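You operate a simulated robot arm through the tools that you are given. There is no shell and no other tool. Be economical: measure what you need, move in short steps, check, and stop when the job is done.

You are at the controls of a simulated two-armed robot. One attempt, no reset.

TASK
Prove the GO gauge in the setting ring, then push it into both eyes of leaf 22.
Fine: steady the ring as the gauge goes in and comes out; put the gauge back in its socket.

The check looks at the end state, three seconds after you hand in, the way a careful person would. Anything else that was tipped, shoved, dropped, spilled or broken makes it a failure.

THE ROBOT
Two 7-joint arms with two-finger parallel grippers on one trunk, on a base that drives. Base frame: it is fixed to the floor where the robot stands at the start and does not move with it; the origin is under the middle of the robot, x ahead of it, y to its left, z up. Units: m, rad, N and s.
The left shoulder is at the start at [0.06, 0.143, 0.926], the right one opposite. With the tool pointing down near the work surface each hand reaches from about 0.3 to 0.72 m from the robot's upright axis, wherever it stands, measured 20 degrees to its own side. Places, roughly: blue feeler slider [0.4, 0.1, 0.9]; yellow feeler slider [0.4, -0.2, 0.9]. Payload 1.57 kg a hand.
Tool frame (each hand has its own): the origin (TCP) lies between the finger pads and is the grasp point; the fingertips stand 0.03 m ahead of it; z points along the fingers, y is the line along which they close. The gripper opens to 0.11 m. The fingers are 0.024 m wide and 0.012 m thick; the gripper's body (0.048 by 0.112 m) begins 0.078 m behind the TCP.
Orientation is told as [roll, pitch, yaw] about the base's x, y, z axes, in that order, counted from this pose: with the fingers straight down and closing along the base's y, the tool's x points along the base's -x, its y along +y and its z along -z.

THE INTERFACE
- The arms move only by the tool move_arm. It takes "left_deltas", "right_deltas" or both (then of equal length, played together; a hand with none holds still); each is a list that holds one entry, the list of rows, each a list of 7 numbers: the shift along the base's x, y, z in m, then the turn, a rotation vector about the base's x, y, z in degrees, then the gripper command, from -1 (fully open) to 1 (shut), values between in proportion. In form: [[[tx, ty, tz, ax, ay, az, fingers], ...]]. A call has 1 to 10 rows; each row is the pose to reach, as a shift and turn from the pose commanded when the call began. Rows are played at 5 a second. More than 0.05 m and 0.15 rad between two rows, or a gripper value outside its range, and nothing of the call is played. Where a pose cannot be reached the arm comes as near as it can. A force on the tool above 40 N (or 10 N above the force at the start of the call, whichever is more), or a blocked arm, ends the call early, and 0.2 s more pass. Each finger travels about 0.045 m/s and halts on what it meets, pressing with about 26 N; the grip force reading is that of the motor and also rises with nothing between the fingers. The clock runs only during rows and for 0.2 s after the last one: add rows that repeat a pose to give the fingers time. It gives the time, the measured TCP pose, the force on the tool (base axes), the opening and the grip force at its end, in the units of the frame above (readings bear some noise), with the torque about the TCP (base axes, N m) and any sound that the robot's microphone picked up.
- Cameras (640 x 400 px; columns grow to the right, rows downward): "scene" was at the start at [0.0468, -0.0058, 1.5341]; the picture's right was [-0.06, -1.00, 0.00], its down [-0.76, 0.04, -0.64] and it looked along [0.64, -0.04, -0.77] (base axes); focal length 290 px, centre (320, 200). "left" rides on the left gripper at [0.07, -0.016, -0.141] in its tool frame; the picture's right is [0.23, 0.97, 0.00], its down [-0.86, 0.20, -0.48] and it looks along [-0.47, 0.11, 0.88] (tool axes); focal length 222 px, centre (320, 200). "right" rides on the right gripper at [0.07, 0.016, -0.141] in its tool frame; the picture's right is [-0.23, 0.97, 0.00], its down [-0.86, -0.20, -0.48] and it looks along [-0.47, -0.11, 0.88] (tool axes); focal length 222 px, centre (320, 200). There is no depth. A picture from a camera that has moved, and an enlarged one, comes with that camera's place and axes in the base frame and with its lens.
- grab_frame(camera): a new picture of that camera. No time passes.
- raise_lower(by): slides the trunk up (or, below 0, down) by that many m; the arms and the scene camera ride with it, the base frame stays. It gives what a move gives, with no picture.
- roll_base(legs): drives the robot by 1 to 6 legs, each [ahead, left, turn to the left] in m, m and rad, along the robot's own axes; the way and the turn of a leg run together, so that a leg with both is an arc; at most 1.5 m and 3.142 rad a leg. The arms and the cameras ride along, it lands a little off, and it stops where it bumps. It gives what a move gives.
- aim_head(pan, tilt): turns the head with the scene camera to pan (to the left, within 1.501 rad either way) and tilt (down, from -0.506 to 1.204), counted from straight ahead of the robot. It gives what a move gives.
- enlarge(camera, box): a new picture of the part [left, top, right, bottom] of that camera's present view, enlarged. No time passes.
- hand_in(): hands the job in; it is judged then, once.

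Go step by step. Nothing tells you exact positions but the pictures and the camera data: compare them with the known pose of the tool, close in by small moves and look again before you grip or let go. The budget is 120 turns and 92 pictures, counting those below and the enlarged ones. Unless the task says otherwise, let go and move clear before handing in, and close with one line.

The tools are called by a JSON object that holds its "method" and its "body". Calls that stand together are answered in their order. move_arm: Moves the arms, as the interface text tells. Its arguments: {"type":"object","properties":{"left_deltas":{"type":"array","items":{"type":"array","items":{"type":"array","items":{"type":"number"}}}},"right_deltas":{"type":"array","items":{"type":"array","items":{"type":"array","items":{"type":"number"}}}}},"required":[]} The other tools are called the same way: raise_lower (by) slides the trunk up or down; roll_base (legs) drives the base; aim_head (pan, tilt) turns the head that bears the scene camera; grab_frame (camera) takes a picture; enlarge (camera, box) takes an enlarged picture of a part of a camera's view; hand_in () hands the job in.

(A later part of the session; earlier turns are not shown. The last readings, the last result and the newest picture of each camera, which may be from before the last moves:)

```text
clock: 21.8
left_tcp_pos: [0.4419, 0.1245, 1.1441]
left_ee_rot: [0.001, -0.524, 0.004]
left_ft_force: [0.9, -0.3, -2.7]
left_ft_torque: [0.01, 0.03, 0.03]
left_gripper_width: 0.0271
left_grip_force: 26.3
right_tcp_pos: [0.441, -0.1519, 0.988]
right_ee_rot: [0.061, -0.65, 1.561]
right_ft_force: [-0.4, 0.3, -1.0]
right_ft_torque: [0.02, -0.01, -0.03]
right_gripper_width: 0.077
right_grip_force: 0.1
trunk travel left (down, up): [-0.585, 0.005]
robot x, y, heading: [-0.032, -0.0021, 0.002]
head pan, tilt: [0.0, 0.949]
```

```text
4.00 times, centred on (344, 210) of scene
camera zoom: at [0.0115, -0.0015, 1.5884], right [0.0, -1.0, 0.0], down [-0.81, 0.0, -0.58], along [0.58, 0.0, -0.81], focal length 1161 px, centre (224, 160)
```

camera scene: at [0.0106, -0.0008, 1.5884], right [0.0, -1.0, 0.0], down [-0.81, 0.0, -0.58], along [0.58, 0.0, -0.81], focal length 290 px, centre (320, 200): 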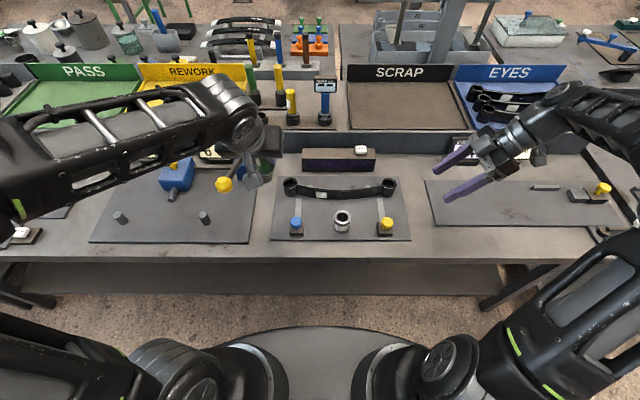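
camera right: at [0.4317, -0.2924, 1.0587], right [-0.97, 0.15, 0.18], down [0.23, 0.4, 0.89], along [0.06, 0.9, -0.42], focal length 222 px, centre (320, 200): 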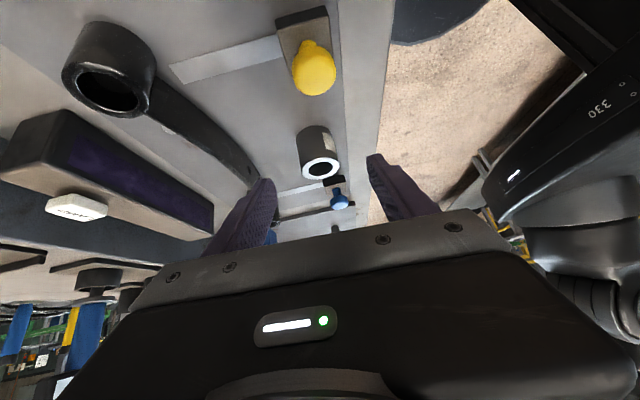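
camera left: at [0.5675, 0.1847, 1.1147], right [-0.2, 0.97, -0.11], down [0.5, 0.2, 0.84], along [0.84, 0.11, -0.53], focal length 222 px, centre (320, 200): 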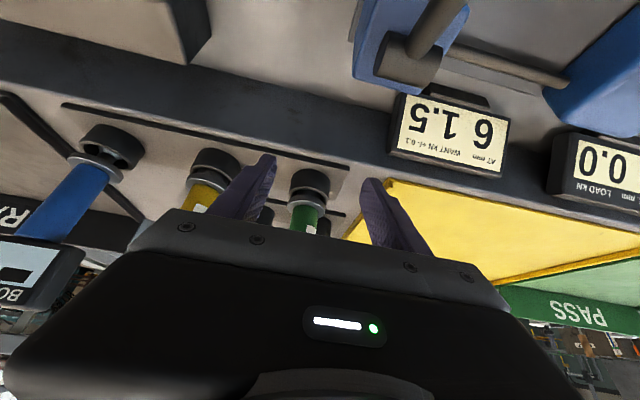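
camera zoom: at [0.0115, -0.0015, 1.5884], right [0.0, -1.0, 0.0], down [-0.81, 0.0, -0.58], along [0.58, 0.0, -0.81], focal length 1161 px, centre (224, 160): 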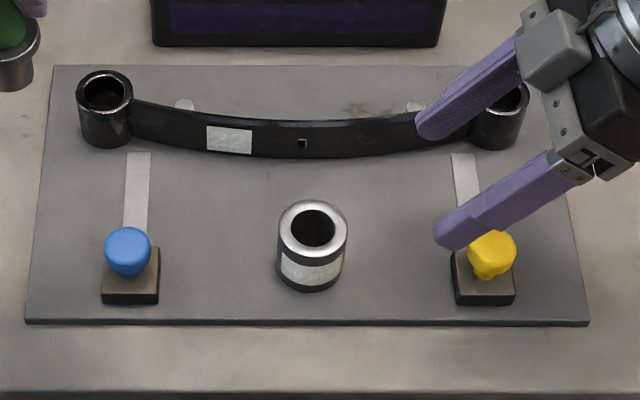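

The cameras agree on the ring top at (0.439, -0.063, 0.910). I'll straighten the right tool's small twist and bring its fingers around the ring without closing.

{"method": "move_arm", "body": {"right_deltas": [[[-0.002, 0.029, -0.007, 0, -2.7, -1.5, -0.4], [-0.002, 0.049, -0.033, 0, -2.7, -1.5, -0.4], [-0.002, 0.07, -0.061, 0, -2.7, -1.5, -0.4], [-0.002, 0.08, -0.074, 0, -2.7, -1.5, -0.4]]]}}

{"method": "enlarge", "body": {"camera": "right", "box": [200, 100, 440, 250]}}

{"method": "enlarge", "body": {"camera": "scene", "box": [280, 180, 408, 260]}}

```text
clock: 22.8
left_tcp_pos: [0.4409, 0.125, 1.144]
left_ee_rot: [-0.001, -0.524, 0.003]
left_ft_force: [0.5, -0.4, -2.0]
left_ft_torque: [-0.01, 0.03, 0.01]
left_gripper_width: 0.0269
left_grip_force: 26.2
right_tcp_pos: [0.4397, -0.0701, 0.915]
right_ee_rot: [0.002, -0.648, 1.574]
right_ft_force: [-0.1, 0.1, 0.9]
right_ft_torque: [0.01, 0.02, -0.02]
right_gripper_width: 0.0769
right_grip_force: 0.1
trunk travel left (down, up): [-0.585, 0.005]
robot x, y, heading: [-0.0331, 0.0005, -0.001]
head pan, tilt: [0.0, 0.949]
```

```text
2.67 times, centred on (320, 175) of right
camera zoom: at [0.4238, -0.2103, 0.9856], right [-0.97, 0.18, 0.14], down [0.2, 0.39, 0.9], along [0.11, 0.9, -0.42], focal length 592 px, centre (320, 267)
```

zoom: 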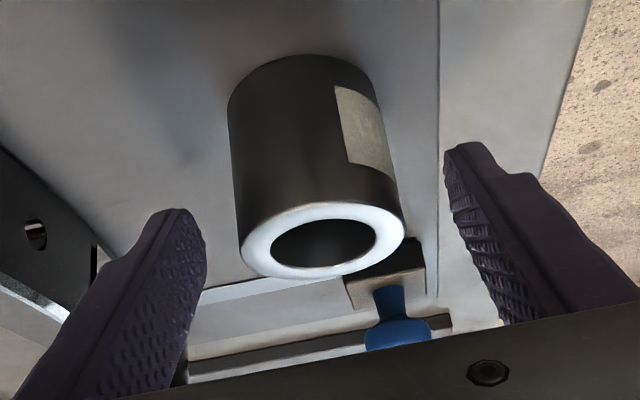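

```text
5.00 times, centred on (344, 220) of scene
camera zoom: at [0.0112, -0.0017, 1.5884], right [0.0, -1.0, 0.0], down [-0.81, 0.0, -0.58], along [0.58, 0.0, -0.81], focal length 1451 px, centre (200, 100)
```

zoom: 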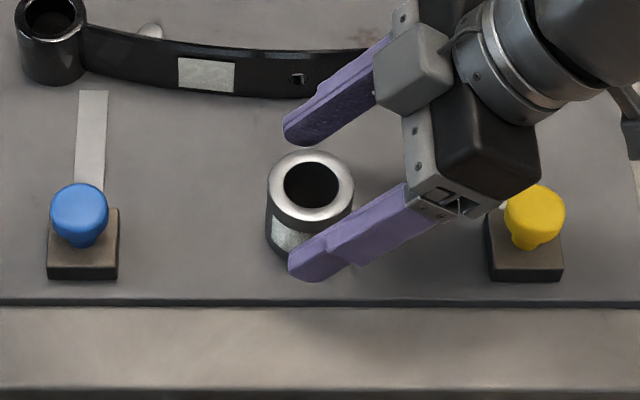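

The ring sits between the right fingers. I'll shift 2 mm, lower slightly and close on it.

{"method": "move_arm", "body": {"right_deltas": [[[0.002, 0.007, -0.011, 0, 0, 0, -0.4], [0.002, 0.007, -0.011, 0, 0, 0, -0.1], [0.002, 0.007, -0.011, 0, 0, 0, 0.05], [0.002, 0.007, -0.011, 0, 0, 0, 0.15], [0.002, 0.007, -0.011, 0, 0, 0, 0.25], [0.002, 0.007, -0.011, 0, 0, 0, 0.25]]]}}

{"method": "enlarge", "body": {"camera": "scene", "box": [280, 180, 408, 260]}}

{"method": "grab_frame", "body": {"camera": "left"}}

```text
clock: 24.2
left_tcp_pos: [0.4424, 0.1232, 1.1437]
left_ee_rot: [0.0, -0.524, 0.004]
left_ft_force: [-1.0, 0.1, -2.9]
left_ft_torque: [-0.01, 0.0, 0.0]
left_gripper_width: 0.027
left_grip_force: 26.0
right_tcp_pos: [0.4417, -0.063, 0.9037]
right_ee_rot: [0.004, -0.649, 1.573]
right_ft_force: [0.0, 0.9, 0.9]
right_ft_torque: [0.1, 0.0, 0.02]
right_gripper_width: 0.0479
right_grip_force: 26.5
trunk travel left (down, up): [-0.585, 0.005]
robot x, y, heading: [-0.0346, -0.0018, 0.005]
head pan, tilt: [0.0, 0.949]
```

```text
5.00 times, centred on (344, 220) of scene
camera zoom: at [0.0108, -0.0014, 1.5884], right [0.0, -1.0, 0.0], down [-0.81, 0.0, -0.58], along [0.58, 0.0, -0.81], focal length 1451 px, centre (200, 100)
```

zoom: 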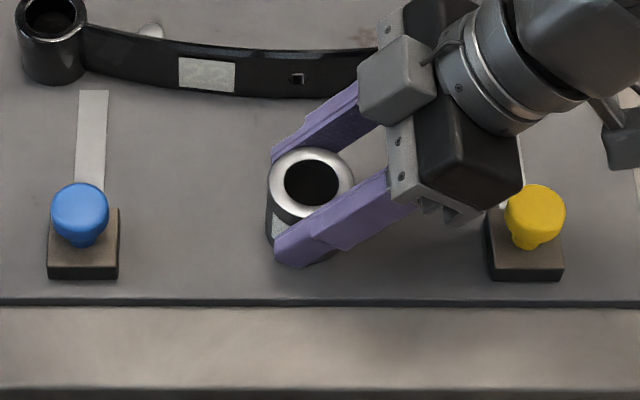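

```text
50 pictures are left
camera left: at [0.3108, 0.1082, 1.2324], right [-0.2, 0.97, -0.11], down [0.5, 0.2, 0.84], along [0.84, 0.11, -0.53], focal length 222 px, centre (320, 200)
```

left: 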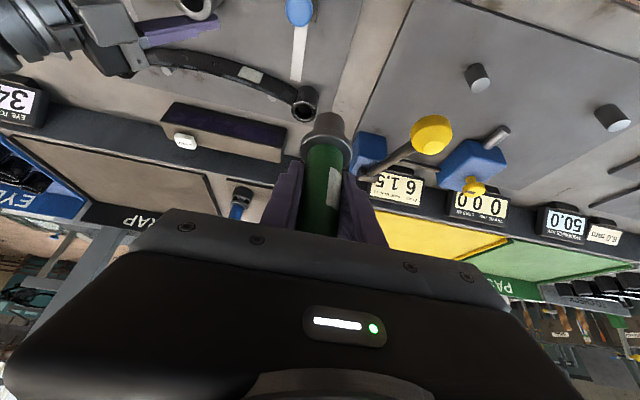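

The ring is held, with its axis at x≈0.442, y≈-0.063. I'll yaw the left hand -45° to keep its body away from the right wrist and move to a hover position near the ring.

{"method": "move_arm", "body": {"left_deltas": [[[0, -0.02, 0, 0, 0, -7.5, 1], [0, -0.04, 0, 0, 0, -15, 1], [0, -0.06, 0, 0, 0, -22.5, 1], [0, -0.08, 0, 0, 0, -30, 1], [0, -0.1, 0, 0, 0, -37.5, 1], [0, -0.12, -0.02, 0, 0, -45, 1], [0, -0.14, -0.04, 0, 0, -45, 1]]]}}

{"method": "grab_frame", "body": {"camera": "left"}}

{"method": "enlarge", "body": {"camera": "scene", "box": [264, 160, 424, 260]}}

```text
clock: 25.8
left_tcp_pos: [0.4421, -0.0154, 1.1044]
left_ee_rot: [0.0, -0.524, -0.786]
left_ft_force: [0.1, 0.0, -2.4]
left_ft_torque: [0.07, 0.01, 0.03]
left_gripper_width: 0.0271
left_grip_force: 26.0
right_tcp_pos: [0.442, -0.0629, 0.904]
right_ee_rot: [0.002, -0.648, 1.573]
right_ft_force: [-0.5, 0.0, -0.6]
right_ft_torque: [-0.01, -0.09, 0.01]
right_gripper_width: 0.048
right_grip_force: 26.0
trunk travel left (down, up): [-0.585, 0.005]
robot x, y, heading: [-0.033, -0.0028, 0.008]
head pan, tilt: [0.0, 0.949]
```

```text
49 pictures are left
camera left: at [0.3377, 0.0658, 1.1922], right [0.55, 0.83, -0.11], down [0.5, -0.21, 0.84], along [0.67, -0.52, -0.53], focal length 222 px, centre (320, 200)
```

left: 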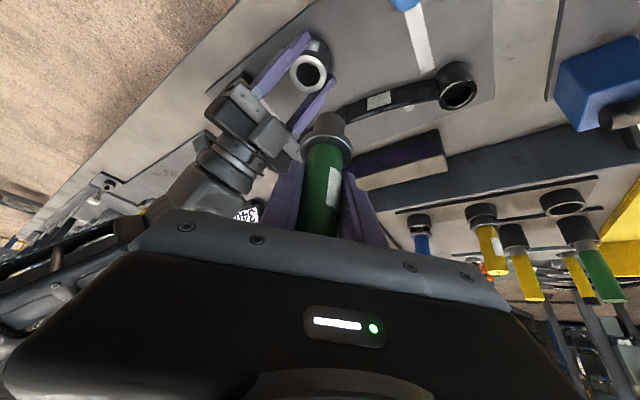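

```text
4.00 times, centred on (344, 210) of scene
camera zoom: at [0.011, -0.0019, 1.5884], right [0.0, -1.0, 0.0], down [-0.81, 0.0, -0.58], along [0.58, 0.0, -0.81], focal length 1161 px, centre (224, 160)
```

zoom: 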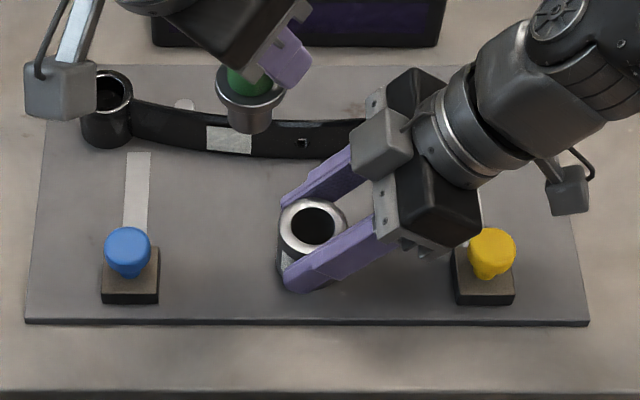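

The plug bottom is about 75 mm below the left TCP, and the gauge axis is offset roughly 4 mm along the tool's lean. I'll hover it just above the ring and compare views.

{"method": "move_arm", "body": {"left_deltas": [[[-0.003, -0.02, -0.03, 0, 0, 0, 1], [-0.003, -0.045, -0.06, 0, 0, 0, 1], [-0.003, -0.045, -0.09, 0, 0, 0, 1], [-0.003, -0.045, -0.09, 0, 0, 0, 1]]]}}

{"method": "enlarge", "body": {"camera": "left", "box": [240, 50, 400, 150]}}

{"method": "enlarge", "body": {"camera": "scene", "box": [296, 175, 376, 225]}}

{"method": "enlarge", "body": {"camera": "right", "box": [200, 100, 440, 250]}}

```text
clock: 26.5
left_tcp_pos: [0.4423, -0.0627, 1.0366]
left_ee_rot: [0.005, -0.541, -0.785]
left_ft_force: [-2.5, 4.2, 4.1]
left_ft_torque: [-0.03, 0.06, -0.08]
left_gripper_width: 0.0272
left_grip_force: 25.8
right_tcp_pos: [0.4442, -0.0689, 0.9017]
right_ee_rot: [0.001, -0.643, 1.557]
right_ft_force: [-2.2, -4.1, 6.7]
right_ft_torque: [0.33, 0.2, 0.0]
right_gripper_width: 0.0478
right_grip_force: 26.2
trunk travel left (down, up): [-0.585, 0.005]
robot x, y, heading: [-0.0343, -0.0046, 0.001]
head pan, tilt: [0.0, 0.949]
stopped in row 3 (left hand): the force on the tool passed its limit (the readings are from after the stop); the commanded pose is now the measured one
```

```text
4.00 times, centred on (320, 100) of left
camera zoom: at [0.336, 0.0189, 1.1219], right [0.55, 0.83, -0.11], down [0.48, -0.2, 0.85], along [0.68, -0.52, -0.51], focal length 888 px, centre (320, 600)
```

zoom: 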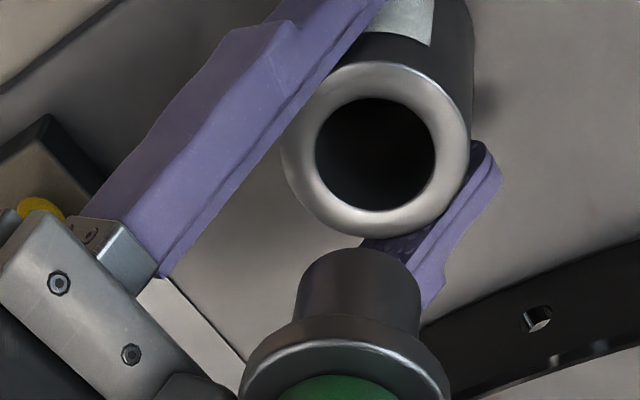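

```text
8.00 times, centred on (336, 200) of scene
camera zoom: at [0.0095, -0.0015, 1.5887], right [0.0, -1.0, 0.0], down [-0.81, 0.0, -0.58], along [0.58, 0.0, -0.81], focal length 2321 px, centre (192, 200)
```

zoom: 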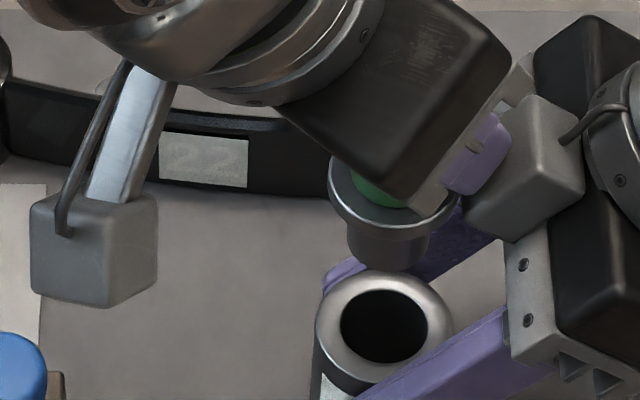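

```text
2.67 times, centred on (320, 175) of right
camera zoom: at [0.4251, -0.2084, 0.9726], right [-0.97, 0.19, 0.14], down [0.21, 0.39, 0.9], along [0.12, 0.9, -0.42], focal length 592 px, centre (320, 267)
```

zoom: 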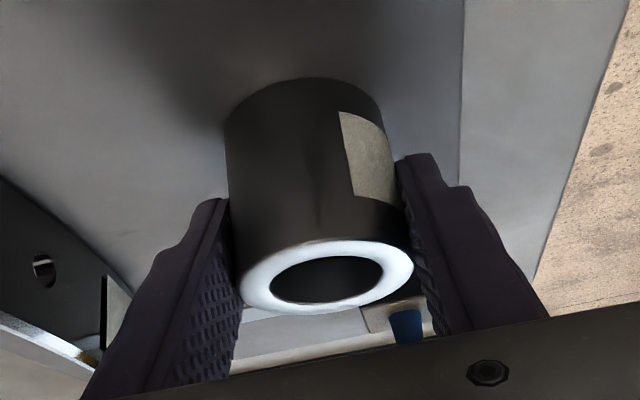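

The left finger touched the right gripper's housing and nudged it. I'll back the left hand straight up and check the ring.

{"method": "move_arm", "body": {"left_deltas": [[[0, 0.005, 0.02, 0, 0, 0, 1], [0, 0.03, 0.05, 0, 0, 0, 1], [0, 0.05, 0.07, 0, 0, 0, 1]]]}}

{"method": "enlarge", "body": {"camera": "scene", "box": [264, 160, 424, 260]}}

{"method": "grab_frame", "body": {"camera": "left"}}

```text
clock: 27.3
left_tcp_pos: [0.4414, -0.015, 1.1068]
left_ee_rot: [0.006, -0.544, -0.783]
left_ft_force: [0.1, -0.5, -3.1]
left_ft_torque: [-0.01, -0.02, -0.02]
left_gripper_width: 0.0268
left_grip_force: 25.6
right_tcp_pos: [0.4443, -0.068, 0.9017]
right_ee_rot: [0.001, -0.643, 1.557]
right_ft_force: [-4.5, -1.8, 13.9]
right_ft_torque: [-0.36, -0.01, 0.0]
right_gripper_width: 0.0479
right_grip_force: 26.0
trunk travel left (down, up): [-0.585, 0.005]
robot x, y, heading: [-0.0302, -0.0012, 0.006]
head pan, tilt: [0.0, 0.949]
```

```text
4.00 times, centred on (344, 210) of scene
camera zoom: at [0.0092, -0.0014, 1.5885], right [0.0, -1.0, 0.0], down [-0.81, 0.0, -0.58], along [0.58, 0.0, -0.81], focal length 1161 px, centre (224, 160)
```

zoom: 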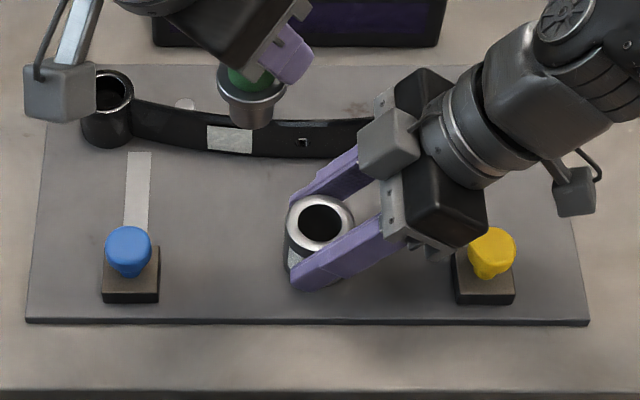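

```text
43 pictures are left
camera left: at [0.3361, 0.0665, 1.1922], right [0.55, 0.83, -0.11], down [0.48, -0.2, 0.85], along [0.68, -0.52, -0.51], focal length 222 px, centre (320, 200)
```

left: 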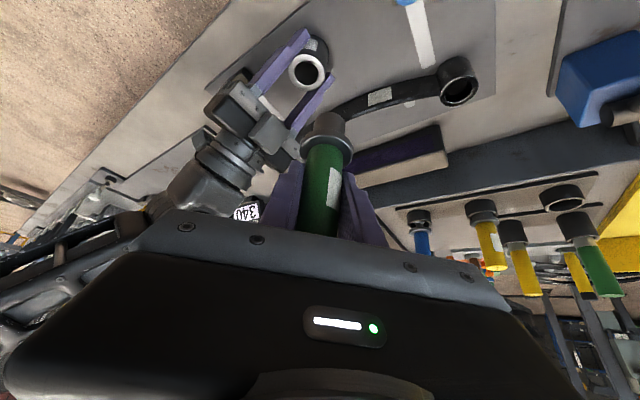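

The ring slid about 6 mm right but still stands upright. I'll release it, back the right hand off, and re-approach much flatter and with the fingertips only, keeping its housing away from the left hand.

{"method": "move_arm", "body": {"right_deltas": [[[0, 0, 0, 0, 0, 0, 0.0], [0, 0, 0, 0, 0, 0, -0.3], [0, -0.02, 0.026, 0, 0, 0, -0.3], [0, -0.042, 0.056, 0, 0, 0, -0.3], [0, -0.06, 0.07, 8, 0, 0, -0.3], [0, -0.07, 0.07, 16, 0, 0, -0.3], [0, -0.075, 0.06, 22, 0, 0.8, -0.3], [0, -0.075, 0.05, 22, 0, 0.8, -0.3]]], "left_deltas": [[[0, 0, 0, 0.5, 1, 0, 1], [0, 0, 0, 0.5, 1, 0, 1], [0, 0.02, 0.01, 0.5, 1, 0, 1], [0, 0.02, 0.01, 0.5, 1, 0, 1], [0, 0.02, 0.01, 0.5, 1, 0, 1], [0, 0.02, 0.01, 0.5, 1, 0, 1], [0, 0.02, 0.01, 0.5, 1, 0, 1], [0, 0.02, 0.01, 0.5, 1, 0, 1]]]}}

{"method": "enlarge", "body": {"camera": "scene", "box": [264, 160, 424, 260]}}

{"method": "grab_frame", "body": {"camera": "right"}}

```text
clock: 29.1
left_tcp_pos: [0.4442, 0.0063, 1.115]
left_ee_rot: [-0.004, -0.525, -0.779]
left_ft_force: [0.1, 0.1, -2.9]
left_ft_torque: [-0.04, -0.03, 0.02]
left_gripper_width: 0.027
left_grip_force: 25.8
right_tcp_pos: [0.4434, -0.1447, 0.9513]
right_ee_rot: [0.007, -1.031, 1.567]
right_ft_force: [-0.2, -0.2, -0.3]
right_ft_torque: [-0.01, -0.06, 0.0]
right_gripper_width: 0.0715
right_grip_force: 0.0
trunk travel left (down, up): [-0.585, 0.005]
robot x, y, heading: [-0.0271, 0.0004, 0.007]
head pan, tilt: [0.0, 0.949]
```

```text
4.00 times, centred on (344, 210) of scene
camera zoom: at [0.011, -0.0013, 1.5884], right [0.0, -1.0, 0.0], down [-0.81, 0.0, -0.58], along [0.58, 0.0, -0.81], focal length 1161 px, centre (224, 160)
```

zoom: 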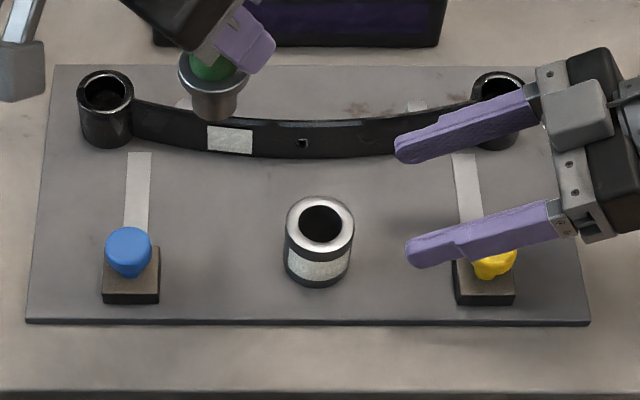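

```text
41 pictures are left
camera right: at [0.4273, -0.3004, 0.9642], right [-0.97, 0.12, 0.2], down [0.2, 0.03, 0.98], along [0.11, 0.99, -0.05], focal length 222 px, centre (320, 200)
```

right: 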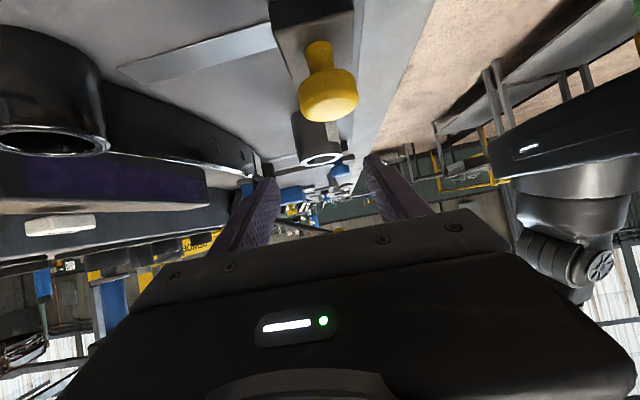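

The tilt is now 59° and the yellow knob is clear below. The ring centre is at (0.443, -0.068), so I'll advance the fingertips around it and close.

{"method": "move_arm", "body": {"right_deltas": [[[0, 0.03, -0.022, 0, 0, 0, -0.3], [0, 0.058, -0.045, 0, 0, 0, -0.3], [0, 0.0615, -0.049, 0, 0, 0, -0.3], [0, 0.0615, -0.049, 0, 0, 0, 0], [0, 0.0615, -0.049, 0, 0, 0, 0.1], [0, 0.0615, -0.049, 0, 0, 0, 0.2], [0, 0.0615, -0.049, 0, 0, 0, 0.25], [0, 0.0615, -0.049, 0, 0, 0, 0.25]]]}}

{"method": "enlarge", "body": {"camera": "scene", "box": [280, 180, 408, 260]}}

```text
clock: 30.9
left_tcp_pos: [0.4437, 0.0068, 1.1147]
left_ee_rot: [-0.002, -0.525, -0.779]
left_ft_force: [0.7, 0.0, -2.9]
left_ft_torque: [0.04, 0.0, 0.04]
left_gripper_width: 0.0268
left_grip_force: 25.3
right_tcp_pos: [0.4436, -0.0814, 0.9014]
right_ee_rot: [0.008, -1.029, 1.566]
right_ft_force: [1.8, 1.1, 0.8]
right_ft_torque: [0.04, -0.18, -0.02]
right_gripper_width: 0.0478
right_grip_force: 26.0
trunk travel left (down, up): [-0.585, 0.005]
robot x, y, heading: [-0.0328, 0.0006, 0.004]
head pan, tilt: [0.0, 0.949]
```

```text
5.00 times, centred on (344, 220) of scene
camera zoom: at [0.0112, -0.0014, 1.5884], right [0.0, -1.0, 0.0], down [-0.81, 0.0, -0.58], along [0.58, 0.0, -0.81], focal length 1451 px, centre (200, 100)
```

zoom: 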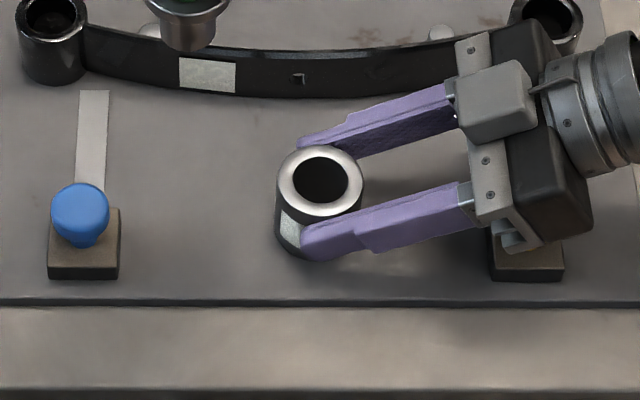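

The ring is gripped at the fingertips with the housing well clear. I'll bring the gauge over the ring.

{"method": "move_arm", "body": {"left_deltas": [[[-0.001, -0.03, -0.02, 0, 0, 0, 1], [-0.003, -0.06, -0.05, 0, 0, 0, 1], [-0.003, -0.072, -0.08, 0, 0, 0, 1], [-0.003, -0.072, -0.1, 0, 0, 0, 1], [-0.003, -0.072, -0.1, 0, 0, 0, 1]]]}}

{"method": "enlarge", "body": {"camera": "left", "box": [240, 50, 400, 150]}}

{"method": "enlarge", "body": {"camera": "scene", "box": [296, 175, 376, 225]}}

{"method": "enlarge", "body": {"camera": "right", "box": [240, 100, 400, 200]}}

```text
clock: 32.1
left_tcp_pos: [0.442, -0.067, 1.0153]
left_ee_rot: [-0.001, -0.524, -0.78]
left_ft_force: [-0.4, -0.9, -2.8]
left_ft_torque: [0.01, 0.02, 0.01]
left_gripper_width: 0.0271
left_grip_force: 26.3
right_tcp_pos: [0.4435, -0.0816, 0.9028]
right_ee_rot: [0.007, -1.027, 1.565]
right_ft_force: [-0.3, 0.7, 2.8]
right_ft_torque: [0.09, -0.19, 0.02]
right_gripper_width: 0.0475
right_grip_force: 26.2
trunk travel left (down, up): [-0.585, 0.005]
robot x, y, heading: [-0.0329, 0.0015, 0.005]
head pan, tilt: [0.0, 0.949]
```

```text
4.00 times, centred on (320, 100) of left
camera zoom: at [0.3368, 0.0153, 1.1026], right [0.55, 0.83, -0.12], down [0.5, -0.21, 0.84], along [0.67, -0.52, -0.53], focal length 888 px, centre (320, 600)
```

zoom: 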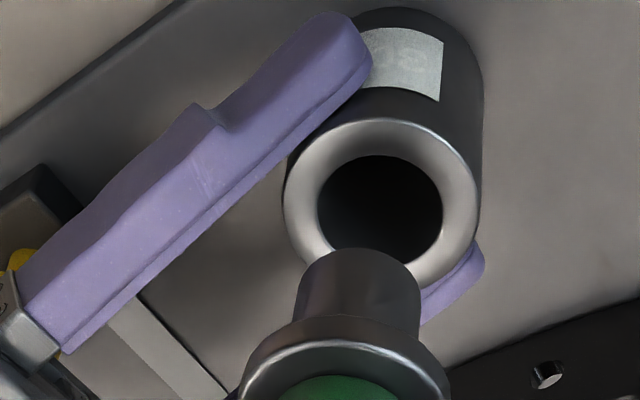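

```text
8.00 times, centred on (336, 200) of scene
camera zoom: at [0.0107, -0.0015, 1.5884], right [0.0, -1.0, 0.0], down [-0.81, 0.0, -0.58], along [0.58, 0.0, -0.81], focal length 2321 px, centre (192, 200)
```

zoom: 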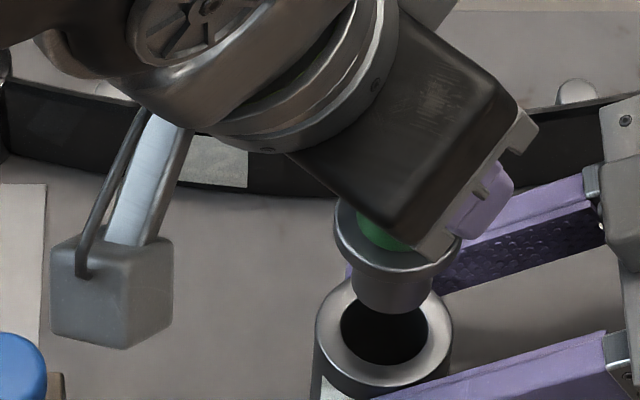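

```text
4.00 times, centred on (320, 150) of right
camera zoom: at [0.4267, -0.2377, 0.9159], right [-0.97, 0.12, 0.2], down [0.2, 0.03, 0.98], along [0.11, 0.99, -0.06], focal length 888 px, centre (320, 400)
```

zoom: 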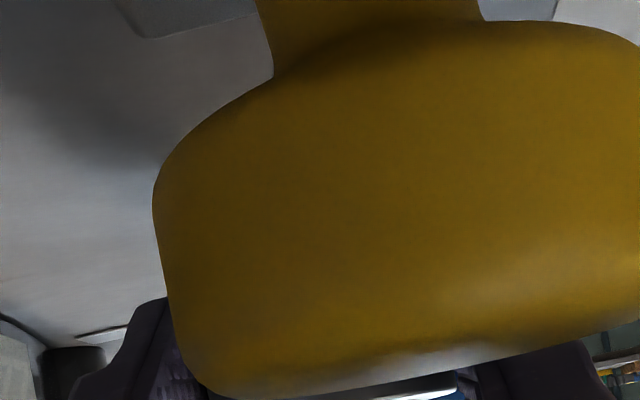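

Scene and left views, corrected for about 0.005 rad of heading, say the gauge needs roughly +3 mm in x. I'll shift it and lower it to just above the ring mouth for another look.

{"method": "move_arm", "body": {"left_deltas": [[[0.003, 0.0005, -0.01, 0, 0, 0, 1], [0.003, 0.0005, -0.02, 0, 0, 0, 1], [0.003, 0.0005, -0.02, 0, 0, 0, 1]]]}}

{"method": "enlarge", "body": {"camera": "left", "box": [240, 50, 400, 150]}}

{"method": "enlarge", "body": {"camera": "scene", "box": [296, 175, 376, 225]}}

```text
clock: 32.9
left_tcp_pos: [0.4446, -0.065, 0.9939]
left_ee_rot: [-0.002, -0.524, -0.779]
left_ft_force: [-0.2, 0.7, -3.4]
left_ft_torque: [0.01, -0.01, 0.01]
left_gripper_width: 0.0273
left_grip_force: 25.7
right_tcp_pos: [0.4437, -0.0807, 0.902]
right_ee_rot: [0.006, -1.027, 1.567]
right_ft_force: [-0.2, 1.4, 5.4]
right_ft_torque: [0.09, -0.24, 0.02]
right_gripper_width: 0.0477
right_grip_force: 26.2
trunk travel left (down, up): [-0.585, 0.005]
robot x, y, heading: [-0.0292, 0.0002, 0.008]
head pan, tilt: [0.0, 0.949]
```

```text
4.00 times, centred on (320, 100) of left
camera zoom: at [0.3395, 0.0157, 1.0825], right [0.55, 0.83, -0.12], down [0.5, -0.21, 0.84], along [0.68, -0.52, -0.53], focal length 888 px, centre (320, 600)
```

zoom: 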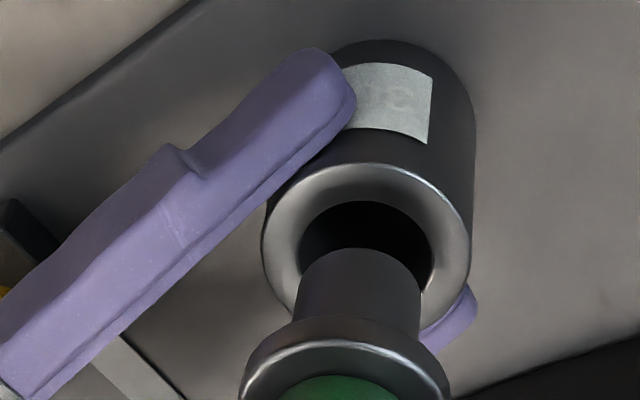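

```text
8.00 times, centred on (336, 200) of scene
camera zoom: at [0.0107, -0.0015, 1.5884], right [0.0, -1.0, 0.0], down [-0.81, 0.0, -0.58], along [0.58, 0.0, -0.81], focal length 2321 px, centre (192, 200)
```

zoom: 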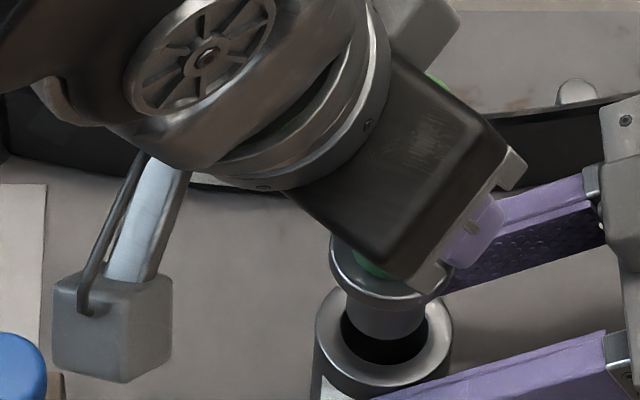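

The plug is centred laterally in both views. I'll lower it another 11 mm to judge the remaining offset along the viewing direction.

{"method": "move_arm", "body": {"left_deltas": [[[0, 0, -0.006, 0, 0, 0, 1], [0, 0, -0.011, 0, 0, 0, 1], [0, 0, -0.011, 0, 0, 0, 1]]]}}

{"method": "enlarge", "body": {"camera": "left", "box": [260, 70, 388, 150]}}

{"method": "enlarge", "body": {"camera": "scene", "box": [320, 195, 368, 225]}}

```text
clock: 33.7
left_tcp_pos: [0.4448, -0.0653, 0.9851]
left_ee_rot: [-0.003, -0.526, -0.781]
left_ft_force: [-0.5, 0.0, -2.6]
left_ft_torque: [-0.03, 0.02, 0.0]
left_gripper_width: 0.0271
left_grip_force: 26.1
right_tcp_pos: [0.4437, -0.081, 0.9023]
right_ee_rot: [0.008, -1.028, 1.567]
right_ft_force: [1.2, 0.1, 5.7]
right_ft_torque: [0.1, -0.3, -0.02]
right_gripper_width: 0.0476
right_grip_force: 26.0
trunk travel left (down, up): [-0.585, 0.005]
robot x, y, heading: [-0.0323, 0.0036, 0.005]
head pan, tilt: [0.0, 0.949]
```

```text
5.00 times, centred on (324, 110) of left
camera zoom: at [0.3394, 0.0156, 1.0723], right [0.55, 0.83, -0.12], down [0.5, -0.21, 0.84], along [0.67, -0.52, -0.53], focal length 1111 px, centre (300, 650)
```

zoom: 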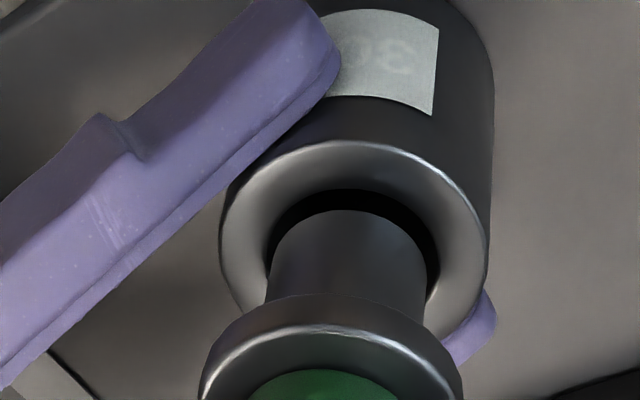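

```text
13.33 times, centred on (344, 210) of scene
camera zoom: at [0.0107, -0.0015, 1.5884], right [0.0, -1.0, 0.0], down [-0.81, 0.0, -0.58], along [0.58, 0.0, -0.81], focal length 3868 px, centre (0, 67)
```

zoom: 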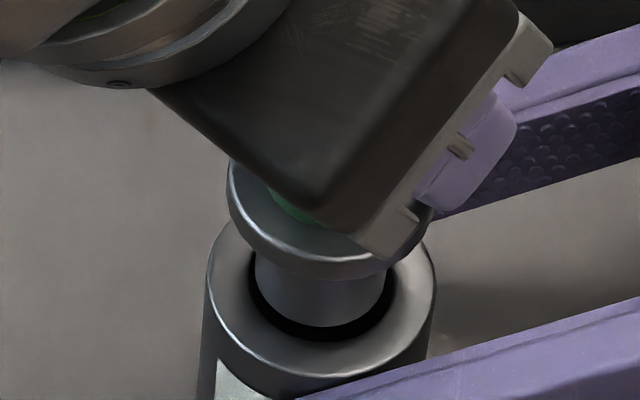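

The plug is concentric with the bore in both views and about 4 mm above it. I'll lower slowly, letting the force limit guard the move.

{"method": "move_arm", "body": {"left_deltas": [[[0, 0, -0.004, 0, 0, 0, 1], [0, 0, -0.008, 0, 0, 0, 1], [0, 0, -0.012, 0, 0, 0, 1], [0, 0, -0.016, 0, 0, 0, 1], [0, 0, -0.02, 0, 0, 0, 1], [0, 0, -0.023, 0, 0, 0, 1], [0, 0, -0.026, 0, 0, 0, 1]]]}}

{"method": "enlarge", "body": {"camera": "scene", "box": [304, 185, 384, 235]}}

```text
clock: 35.3
left_tcp_pos: [0.4427, -0.065, 0.9593]
left_ee_rot: [-0.003, -0.527, -0.78]
left_ft_force: [5.4, -2.0, -0.5]
left_ft_torque: [-0.09, -0.34, 0.01]
left_gripper_width: 0.0271
left_grip_force: 25.5
right_tcp_pos: [0.4433, -0.0821, 0.9028]
right_ee_rot: [0.008, -1.028, 1.567]
right_ft_force: [-1.5, 0.6, 7.8]
right_ft_torque: [0.04, -0.61, -0.03]
right_gripper_width: 0.0475
right_grip_force: 26.5
trunk travel left (down, up): [-0.585, 0.005]
robot x, y, heading: [-0.031, 0.0004, 0.005]
head pan, tilt: [0.0, 0.949]
```

```text
8.00 times, centred on (344, 210) of scene
camera zoom: at [0.0108, -0.0017, 1.5884], right [0.0, -1.0, 0.0], down [-0.81, 0.0, -0.58], along [0.58, 0.0, -0.81], focal length 2321 px, centre (128, 120)
```

zoom: 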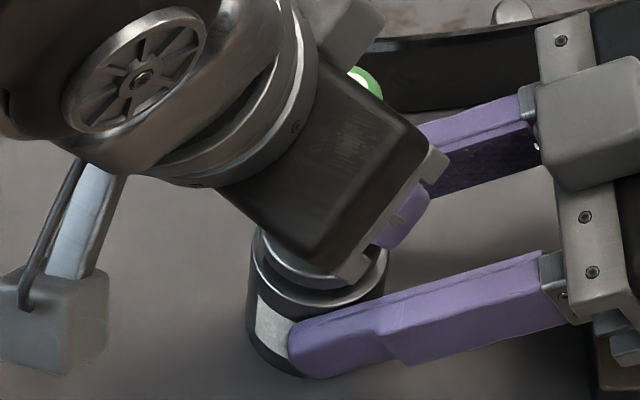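

The plug is in the bore, with a small gap left under the collar and about 5 N of side force. I'll ease toward +x and press the last few millimetres.

{"method": "move_arm", "body": {"left_deltas": [[[0.001, 0, 0, 0, 0, 0, 1], [0.001, 0, -0.002, 0, 0, 0, 1], [0.001, 0, -0.004, 0, 0, 0, 1], [0.001, 0, -0.006, 0, 0, 0, 1]]]}}

{"method": "enlarge", "body": {"camera": "left", "box": [240, 70, 400, 170]}}

```text
clock: 36.3
left_tcp_pos: [0.4431, -0.0652, 0.9526]
left_ee_rot: [-0.002, -0.524, -0.779]
left_ft_force: [5.0, -3.1, -0.7]
left_ft_torque: [-0.13, -0.28, 0.03]
left_gripper_width: 0.0272
left_grip_force: 25.5
right_tcp_pos: [0.4425, -0.0814, 0.9036]
right_ee_rot: [0.009, -1.027, 1.568]
right_ft_force: [-2.4, 2.1, 7.1]
right_ft_torque: [0.1, -0.42, 0.0]
right_gripper_width: 0.0476
right_grip_force: 25.7
trunk travel left (down, up): [-0.585, 0.005]
robot x, y, heading: [-0.0324, 0.0024, 0.002]
head pan, tilt: [0.0, 0.949]
```

```text
4.00 times, centred on (320, 120) of left
camera zoom: at [0.3387, 0.0164, 1.0409], right [0.55, 0.83, -0.12], down [0.5, -0.21, 0.84], along [0.68, -0.52, -0.53], focal length 888 px, centre (320, 520)
```

zoom: 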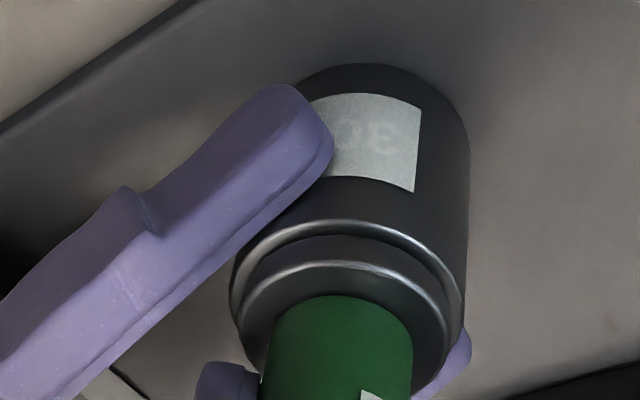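

The collar is nearly down on the ring. I'll lower a little more until I feel it seat.

{"method": "move_arm", "body": {"left_deltas": [[[0.0005, -0.0005, -0.002, 0, 0, 0, 1], [0.0005, -0.0005, -0.004, 0, 0, 0, 1], [0.0005, -0.0005, -0.006, 0, 0, 0, 1], [0.0005, -0.0005, -0.008, 0, 0, 0, 1]]]}}

{"method": "enlarge", "body": {"camera": "left", "box": [240, 70, 400, 170]}}

```text
clock: 37.2
left_tcp_pos: [0.4454, -0.0668, 0.9506]
left_ee_rot: [-0.002, -0.534, -0.78]
left_ft_force: [-4.8, 5.0, 15.9]
left_ft_torque: [0.48, 0.16, 0.07]
left_gripper_width: 0.0269
left_grip_force: 26.3
right_tcp_pos: [0.4423, -0.0812, 0.9027]
right_ee_rot: [0.002, -1.026, 1.569]
right_ft_force: [-3.0, -2.3, 9.4]
right_ft_torque: [-0.24, -0.29, 0.1]
right_gripper_width: 0.0473
right_grip_force: 25.7
trunk travel left (down, up): [-0.585, 0.005]
robot x, y, heading: [-0.0335, 0.001, 0.001]
head pan, tilt: [0.0, 0.949]
stopped in row 4 (left hand): the force on the tool passed its limit (the readings are from after the stop); the commanded pose is now the measured one
```

```text
4.00 times, centred on (320, 120) of left
camera zoom: at [0.3392, 0.0153, 1.0371], right [0.55, 0.83, -0.12], down [0.49, -0.2, 0.85], along [0.68, -0.52, -0.52], focal length 888 px, centre (320, 520)
```

zoom: 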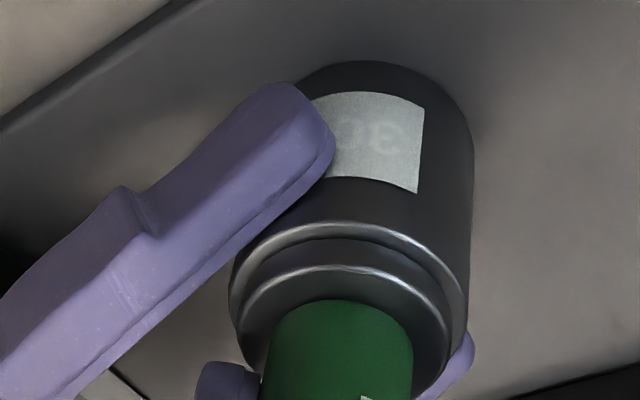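

The gauge is seated in the ring, with contact at TCP z≈0.951. Now I'll withdraw it straight up while the right hand holds the ring.

{"method": "move_arm", "body": {"left_deltas": [[[-0.001, 0.001, 0.004, 0.4, 0.4, 0, 1], [-0.001, 0.001, 0.01, 0.4, 0.4, 0, 1], [-0.001, 0.001, 0.018, 0.4, 0.4, 0, 1], [-0.001, 0.001, 0.026, 0.4, 0.4, 0, 1], [-0.001, 0.001, 0.034, 0.4, 0.4, 0, 1], [-0.001, 0.001, 0.05, 0.4, 0.4, 0, 1], [-0.001, 0.001, 0.08, 0.4, 0.4, 0, 1], [-0.001, 0.03, 0.1, 0.4, 0.4, 0, 1], [-0.001, 0.06, 0.11, 0.4, 0.4, 0, 1]]]}}

{"method": "enlarge", "body": {"camera": "scene", "box": [264, 160, 424, 260]}}

```text
clock: 39.2
left_tcp_pos: [0.4447, -0.0071, 1.0584]
left_ee_rot: [-0.002, -0.522, -0.78]
left_ft_force: [0.9, -0.3, -2.0]
left_ft_torque: [-0.01, -0.02, 0.02]
left_gripper_width: 0.0271
left_grip_force: 25.6
right_tcp_pos: [0.444, -0.0815, 0.9014]
right_ee_rot: [0.005, -1.025, 1.564]
right_ft_force: [0.9, -0.6, 1.1]
right_ft_torque: [-0.03, -0.19, -0.04]
right_gripper_width: 0.0476
right_grip_force: 26.1
trunk travel left (down, up): [-0.585, 0.005]
robot x, y, heading: [-0.0308, -0.0013, 0.01]
head pan, tilt: [0.0, 0.949]
```

```text
4.00 times, centred on (344, 210) of scene
camera zoom: at [0.0108, -0.0011, 1.5883], right [0.01, -1.0, 0.0], down [-0.81, 0.0, -0.58], along [0.58, 0.0, -0.81], focal length 1161 px, centre (224, 160)
```

zoom: 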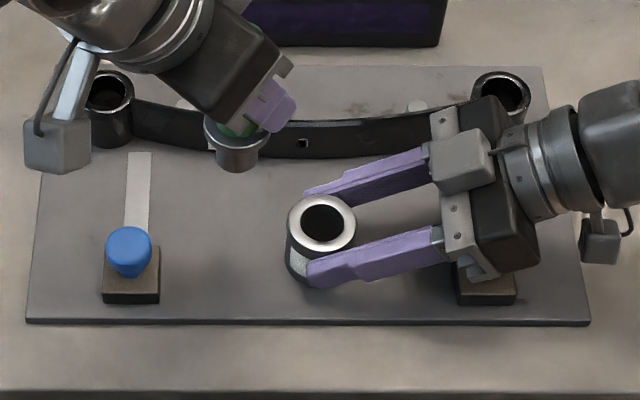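

The gauge went in and came out cleanly, and the ring is still held. I'll slide the ring back the few millimetres it moved, release it and retract the right hand.

{"method": "move_arm", "body": {"right_deltas": [[[-0.001, 0.002, 0, 0, 0, 0, 0.25], [-0.003, 0.005, 0, 0, 0, 0, 0.25], [-0.003, 0.005, 0, 0, 0, 0, 0.1], [-0.003, 0.005, 0, 0, 0, 0, -0.1], [-0.003, 0.005, 0, 0, 0, 0, -0.3], [-0.003, -0.03, 0.021, 0, 0, 0, -0.3], [-0.003, -0.06, 0.05, 0, 0, 0, -0.3], [-0.003, -0.08, 0.09, 0, 0, 0, -0.3], [-0.003, -0.12, 0.12, 0, 0, 0, -0.3], [-0.003, -0.16, 0.14, 0, 0, 0, -0.3]]]}}

{"method": "move_arm", "body": {"right_deltas": [[[-0.01, -0.04, 0.02, 0, 0, 0, -0.3], [-0.02, -0.08, 0.04, 0, 0, 0, -0.3], [-0.03, -0.11, 0.05, 0, 0, 0, -0.3]]], "left_deltas": [[[0, 0.03, 0.02, 0, 0, 0, 1], [0, 0.05, 0.04, 0, 0, 0, 1], [0, 0.05, 0.05, 0, 0, 0, 1]]]}}

{"method": "grab_frame", "body": {"camera": "left"}}

{"method": "enlarge", "body": {"camera": "scene", "box": [264, 160, 424, 260]}}

```text
clock: 41.4
left_tcp_pos: [0.4447, -0.0086, 1.0601]
left_ee_rot: [-0.001, -0.519, -0.779]
left_ft_force: [1.1, -0.5, -2.3]
left_ft_torque: [-0.02, -0.01, 0.03]
left_gripper_width: 0.0272
left_grip_force: 26.0
right_tcp_pos: [0.4395, -0.2401, 1.0436]
right_ee_rot: [0.01, -1.027, 1.564]
right_ft_force: [0.3, 0.1, 0.8]
right_ft_torque: [-0.01, -0.01, 0.04]
right_gripper_width: 0.0715
right_grip_force: 0.1
trunk travel left (down, up): [-0.585, 0.005]
robot x, y, heading: [-0.031, 0.0011, 0.004]
head pan, tilt: [0.0, 0.949]
```

```text
clock: 42.2
left_tcp_pos: [0.4448, 0.0438, 1.1102]
left_ee_rot: [-0.002, -0.52, -0.779]
left_ft_force: [-0.1, -0.2, -2.2]
left_ft_torque: [-0.02, -0.05, -0.02]
left_gripper_width: 0.0271
left_grip_force: 25.9
right_tcp_pos: [0.431, -0.2806, 1.0631]
right_ee_rot: [0.009, -1.024, 1.563]
right_ft_force: [0.0, 0.6, -0.5]
right_ft_torque: [0.05, 0.03, -0.04]
right_gripper_width: 0.0714
right_grip_force: 0.0
right hand out of reach, approached as far as the arm can: row 2, 3
trunk travel left (down, up): [-0.585, 0.005]
robot x, y, heading: [-0.0313, -0.0007, 0.009]
head pan, tilt: [0.0, 0.949]
```

```text
28 pictures are left
camera left: at [0.3413, 0.1249, 1.1985], right [0.55, 0.83, -0.12], down [0.5, -0.21, 0.84], along [0.67, -0.52, -0.53], focal length 222 px, centre (320, 200)
```

left: 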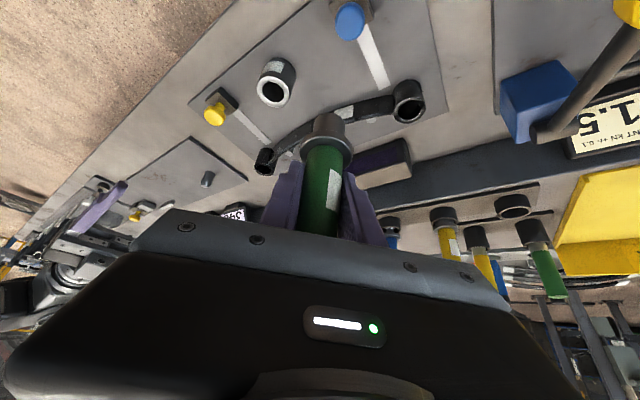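

```text
4.00 times, centred on (344, 210) of scene
camera zoom: at [0.0105, -0.0019, 1.5884], right [0.01, -1.0, 0.0], down [-0.81, 0.0, -0.58], along [0.58, 0.0, -0.81], focal length 1161 px, centre (224, 160)
```

zoom: 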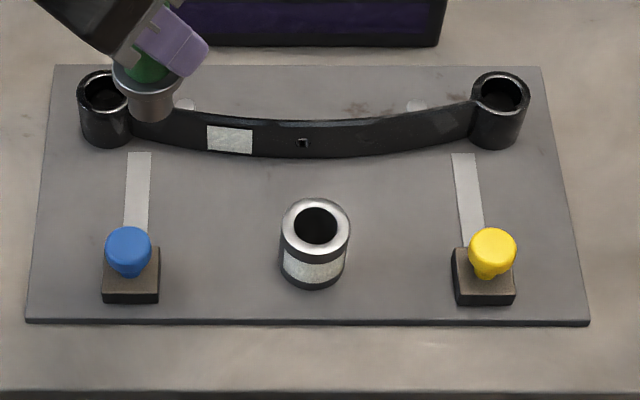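

The ring is free, standing and close to its original spot. I estimate the eyes at (0.561, 0.093) and (0.562, -0.208), 300 mm apart, so I'll hover over the left eye.

{"method": "move_arm", "body": {"left_deltas": [[[0.04, 0.015, 0, 0, 0, 0, 1], [0.08, 0.035, -0.01, 0, 0, 0, 1], [0.117, 0.05, -0.03, 0, 0, 0, 1], [0.117, 0.05, -0.075, 0, 0, 0, 1], [0.117, 0.05, -0.11, 0, 0, 0, 1], [0.117, 0.05, -0.11, 0, 0, 0, 1]]]}}

{"method": "enlarge", "body": {"camera": "left", "box": [240, 50, 400, 150]}}

{"method": "enlarge", "body": {"camera": "scene", "box": [250, 155, 330, 205]}}

```text
clock: 43.6
left_tcp_pos: [0.56, 0.0937, 1.0006]
left_ee_rot: [-0.002, -0.522, -0.78]
left_ft_force: [-0.2, -0.9, -2.7]
left_ft_torque: [0.02, 0.03, 0.0]
left_gripper_width: 0.0268
left_grip_force: 25.5
right_tcp_pos: [0.4312, -0.2805, 1.0635]
right_ee_rot: [0.005, -1.027, 1.564]
right_ft_force: [-0.6, 0.3, -0.5]
right_ft_torque: [0.01, -0.02, 0.04]
right_gripper_width: 0.0716
right_grip_force: 0.0
trunk travel left (down, up): [-0.585, 0.005]
robot x, y, heading: [-0.0332, 0.0015, 0.005]
head pan, tilt: [0.0, 0.949]
```

```text
4.00 times, centred on (320, 100) of left
camera zoom: at [0.4555, 0.1752, 1.0896], right [0.55, 0.83, -0.11], down [0.5, -0.21, 0.84], along [0.67, -0.52, -0.53], focal length 888 px, centre (320, 600)
```

zoom: 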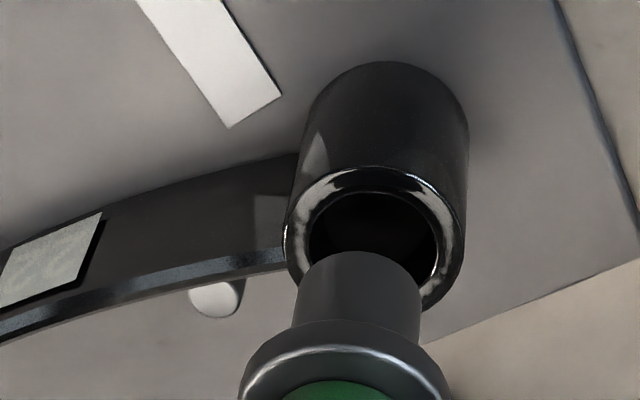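

```text
8.00 times, centred on (290, 180) of scene
camera zoom: at [0.0104, -0.0014, 1.5884], right [0.01, -1.0, 0.0], down [-0.81, 0.0, -0.58], along [0.58, 0.0, -0.81], focal length 2321 px, centre (560, 360)
```

zoom: 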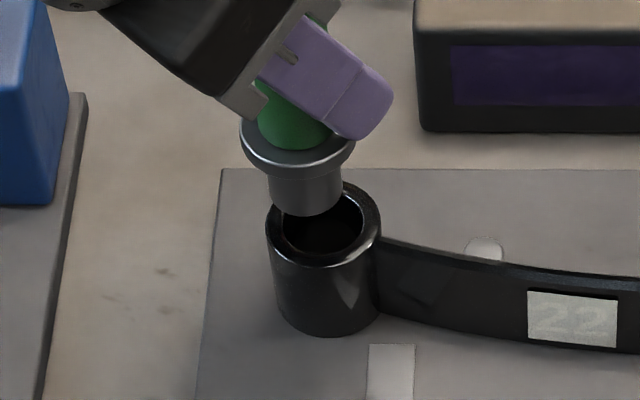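

Combining both views, the gauge needs about +9 mm x and -3.5 mm y, with the eye top near z≈0.90. I'll apply that, lower 15 mm and recheck.

{"method": "move_arm", "body": {"left_deltas": [[[0.005, -0.0018, 0, 0, 0, 0, 1], [0.009, -0.0035, -0.008, 0, 0, 0, 1], [0.009, -0.0035, -0.018, 0, 0, 0, 1], [0.009, -0.0035, -0.018, 0, 0, 0, 1]]]}}

{"method": "enlarge", "body": {"camera": "left", "box": [260, 70, 388, 150]}}

{"method": "enlarge", "body": {"camera": "scene", "box": [266, 165, 314, 195]}}

```text
clock: 44.6
left_tcp_pos: [0.5693, 0.0893, 0.9814]
left_ee_rot: [-0.003, -0.521, -0.781]
left_ft_force: [-0.8, -0.6, -3.0]
left_ft_torque: [0.04, -0.02, -0.02]
left_gripper_width: 0.027
left_grip_force: 25.7
right_tcp_pos: [0.4308, -0.2813, 1.0628]
right_ee_rot: [0.008, -1.025, 1.563]
right_ft_force: [-1.1, 0.5, -0.2]
right_ft_torque: [-0.02, 0.0, -0.01]
right_gripper_width: 0.0715
right_grip_force: 0.0
trunk travel left (down, up): [-0.585, 0.005]
robot x, y, heading: [-0.031, 0.0013, 0.004]
head pan, tilt: [0.0, 0.949]
```

```text
5.00 times, centred on (324, 110) of left
camera zoom: at [0.4658, 0.1719, 1.0701], right [0.55, 0.83, -0.12], down [0.5, -0.21, 0.84], along [0.67, -0.52, -0.53], focal length 1111 px, centre (300, 650)
```

zoom: 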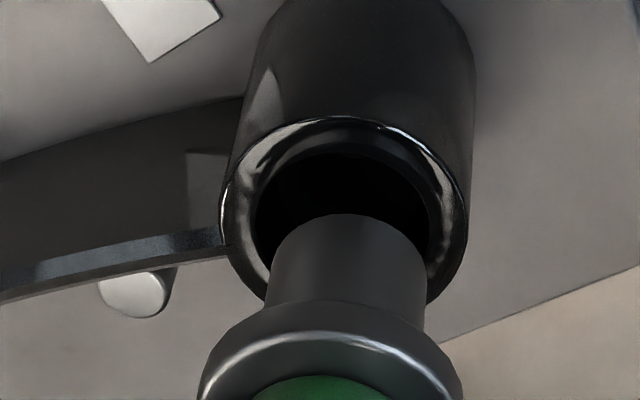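

```text
13.33 times, centred on (290, 180) of scene
camera zoom: at [0.011, -0.0013, 1.5884], right [0.01, -1.0, 0.0], down [-0.81, 0.0, -0.58], along [0.58, 0.0, -0.81], focal length 3868 px, centre (720, 467)
```

zoom: 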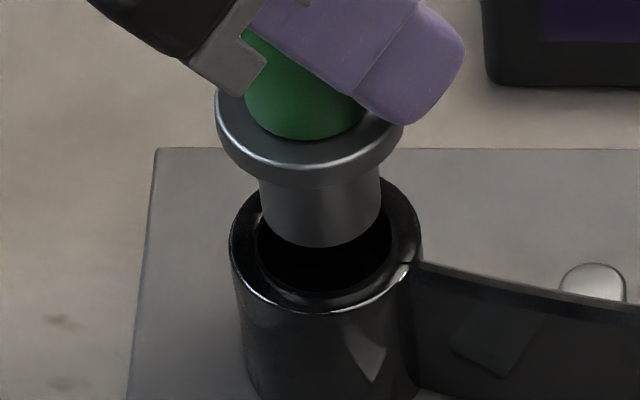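

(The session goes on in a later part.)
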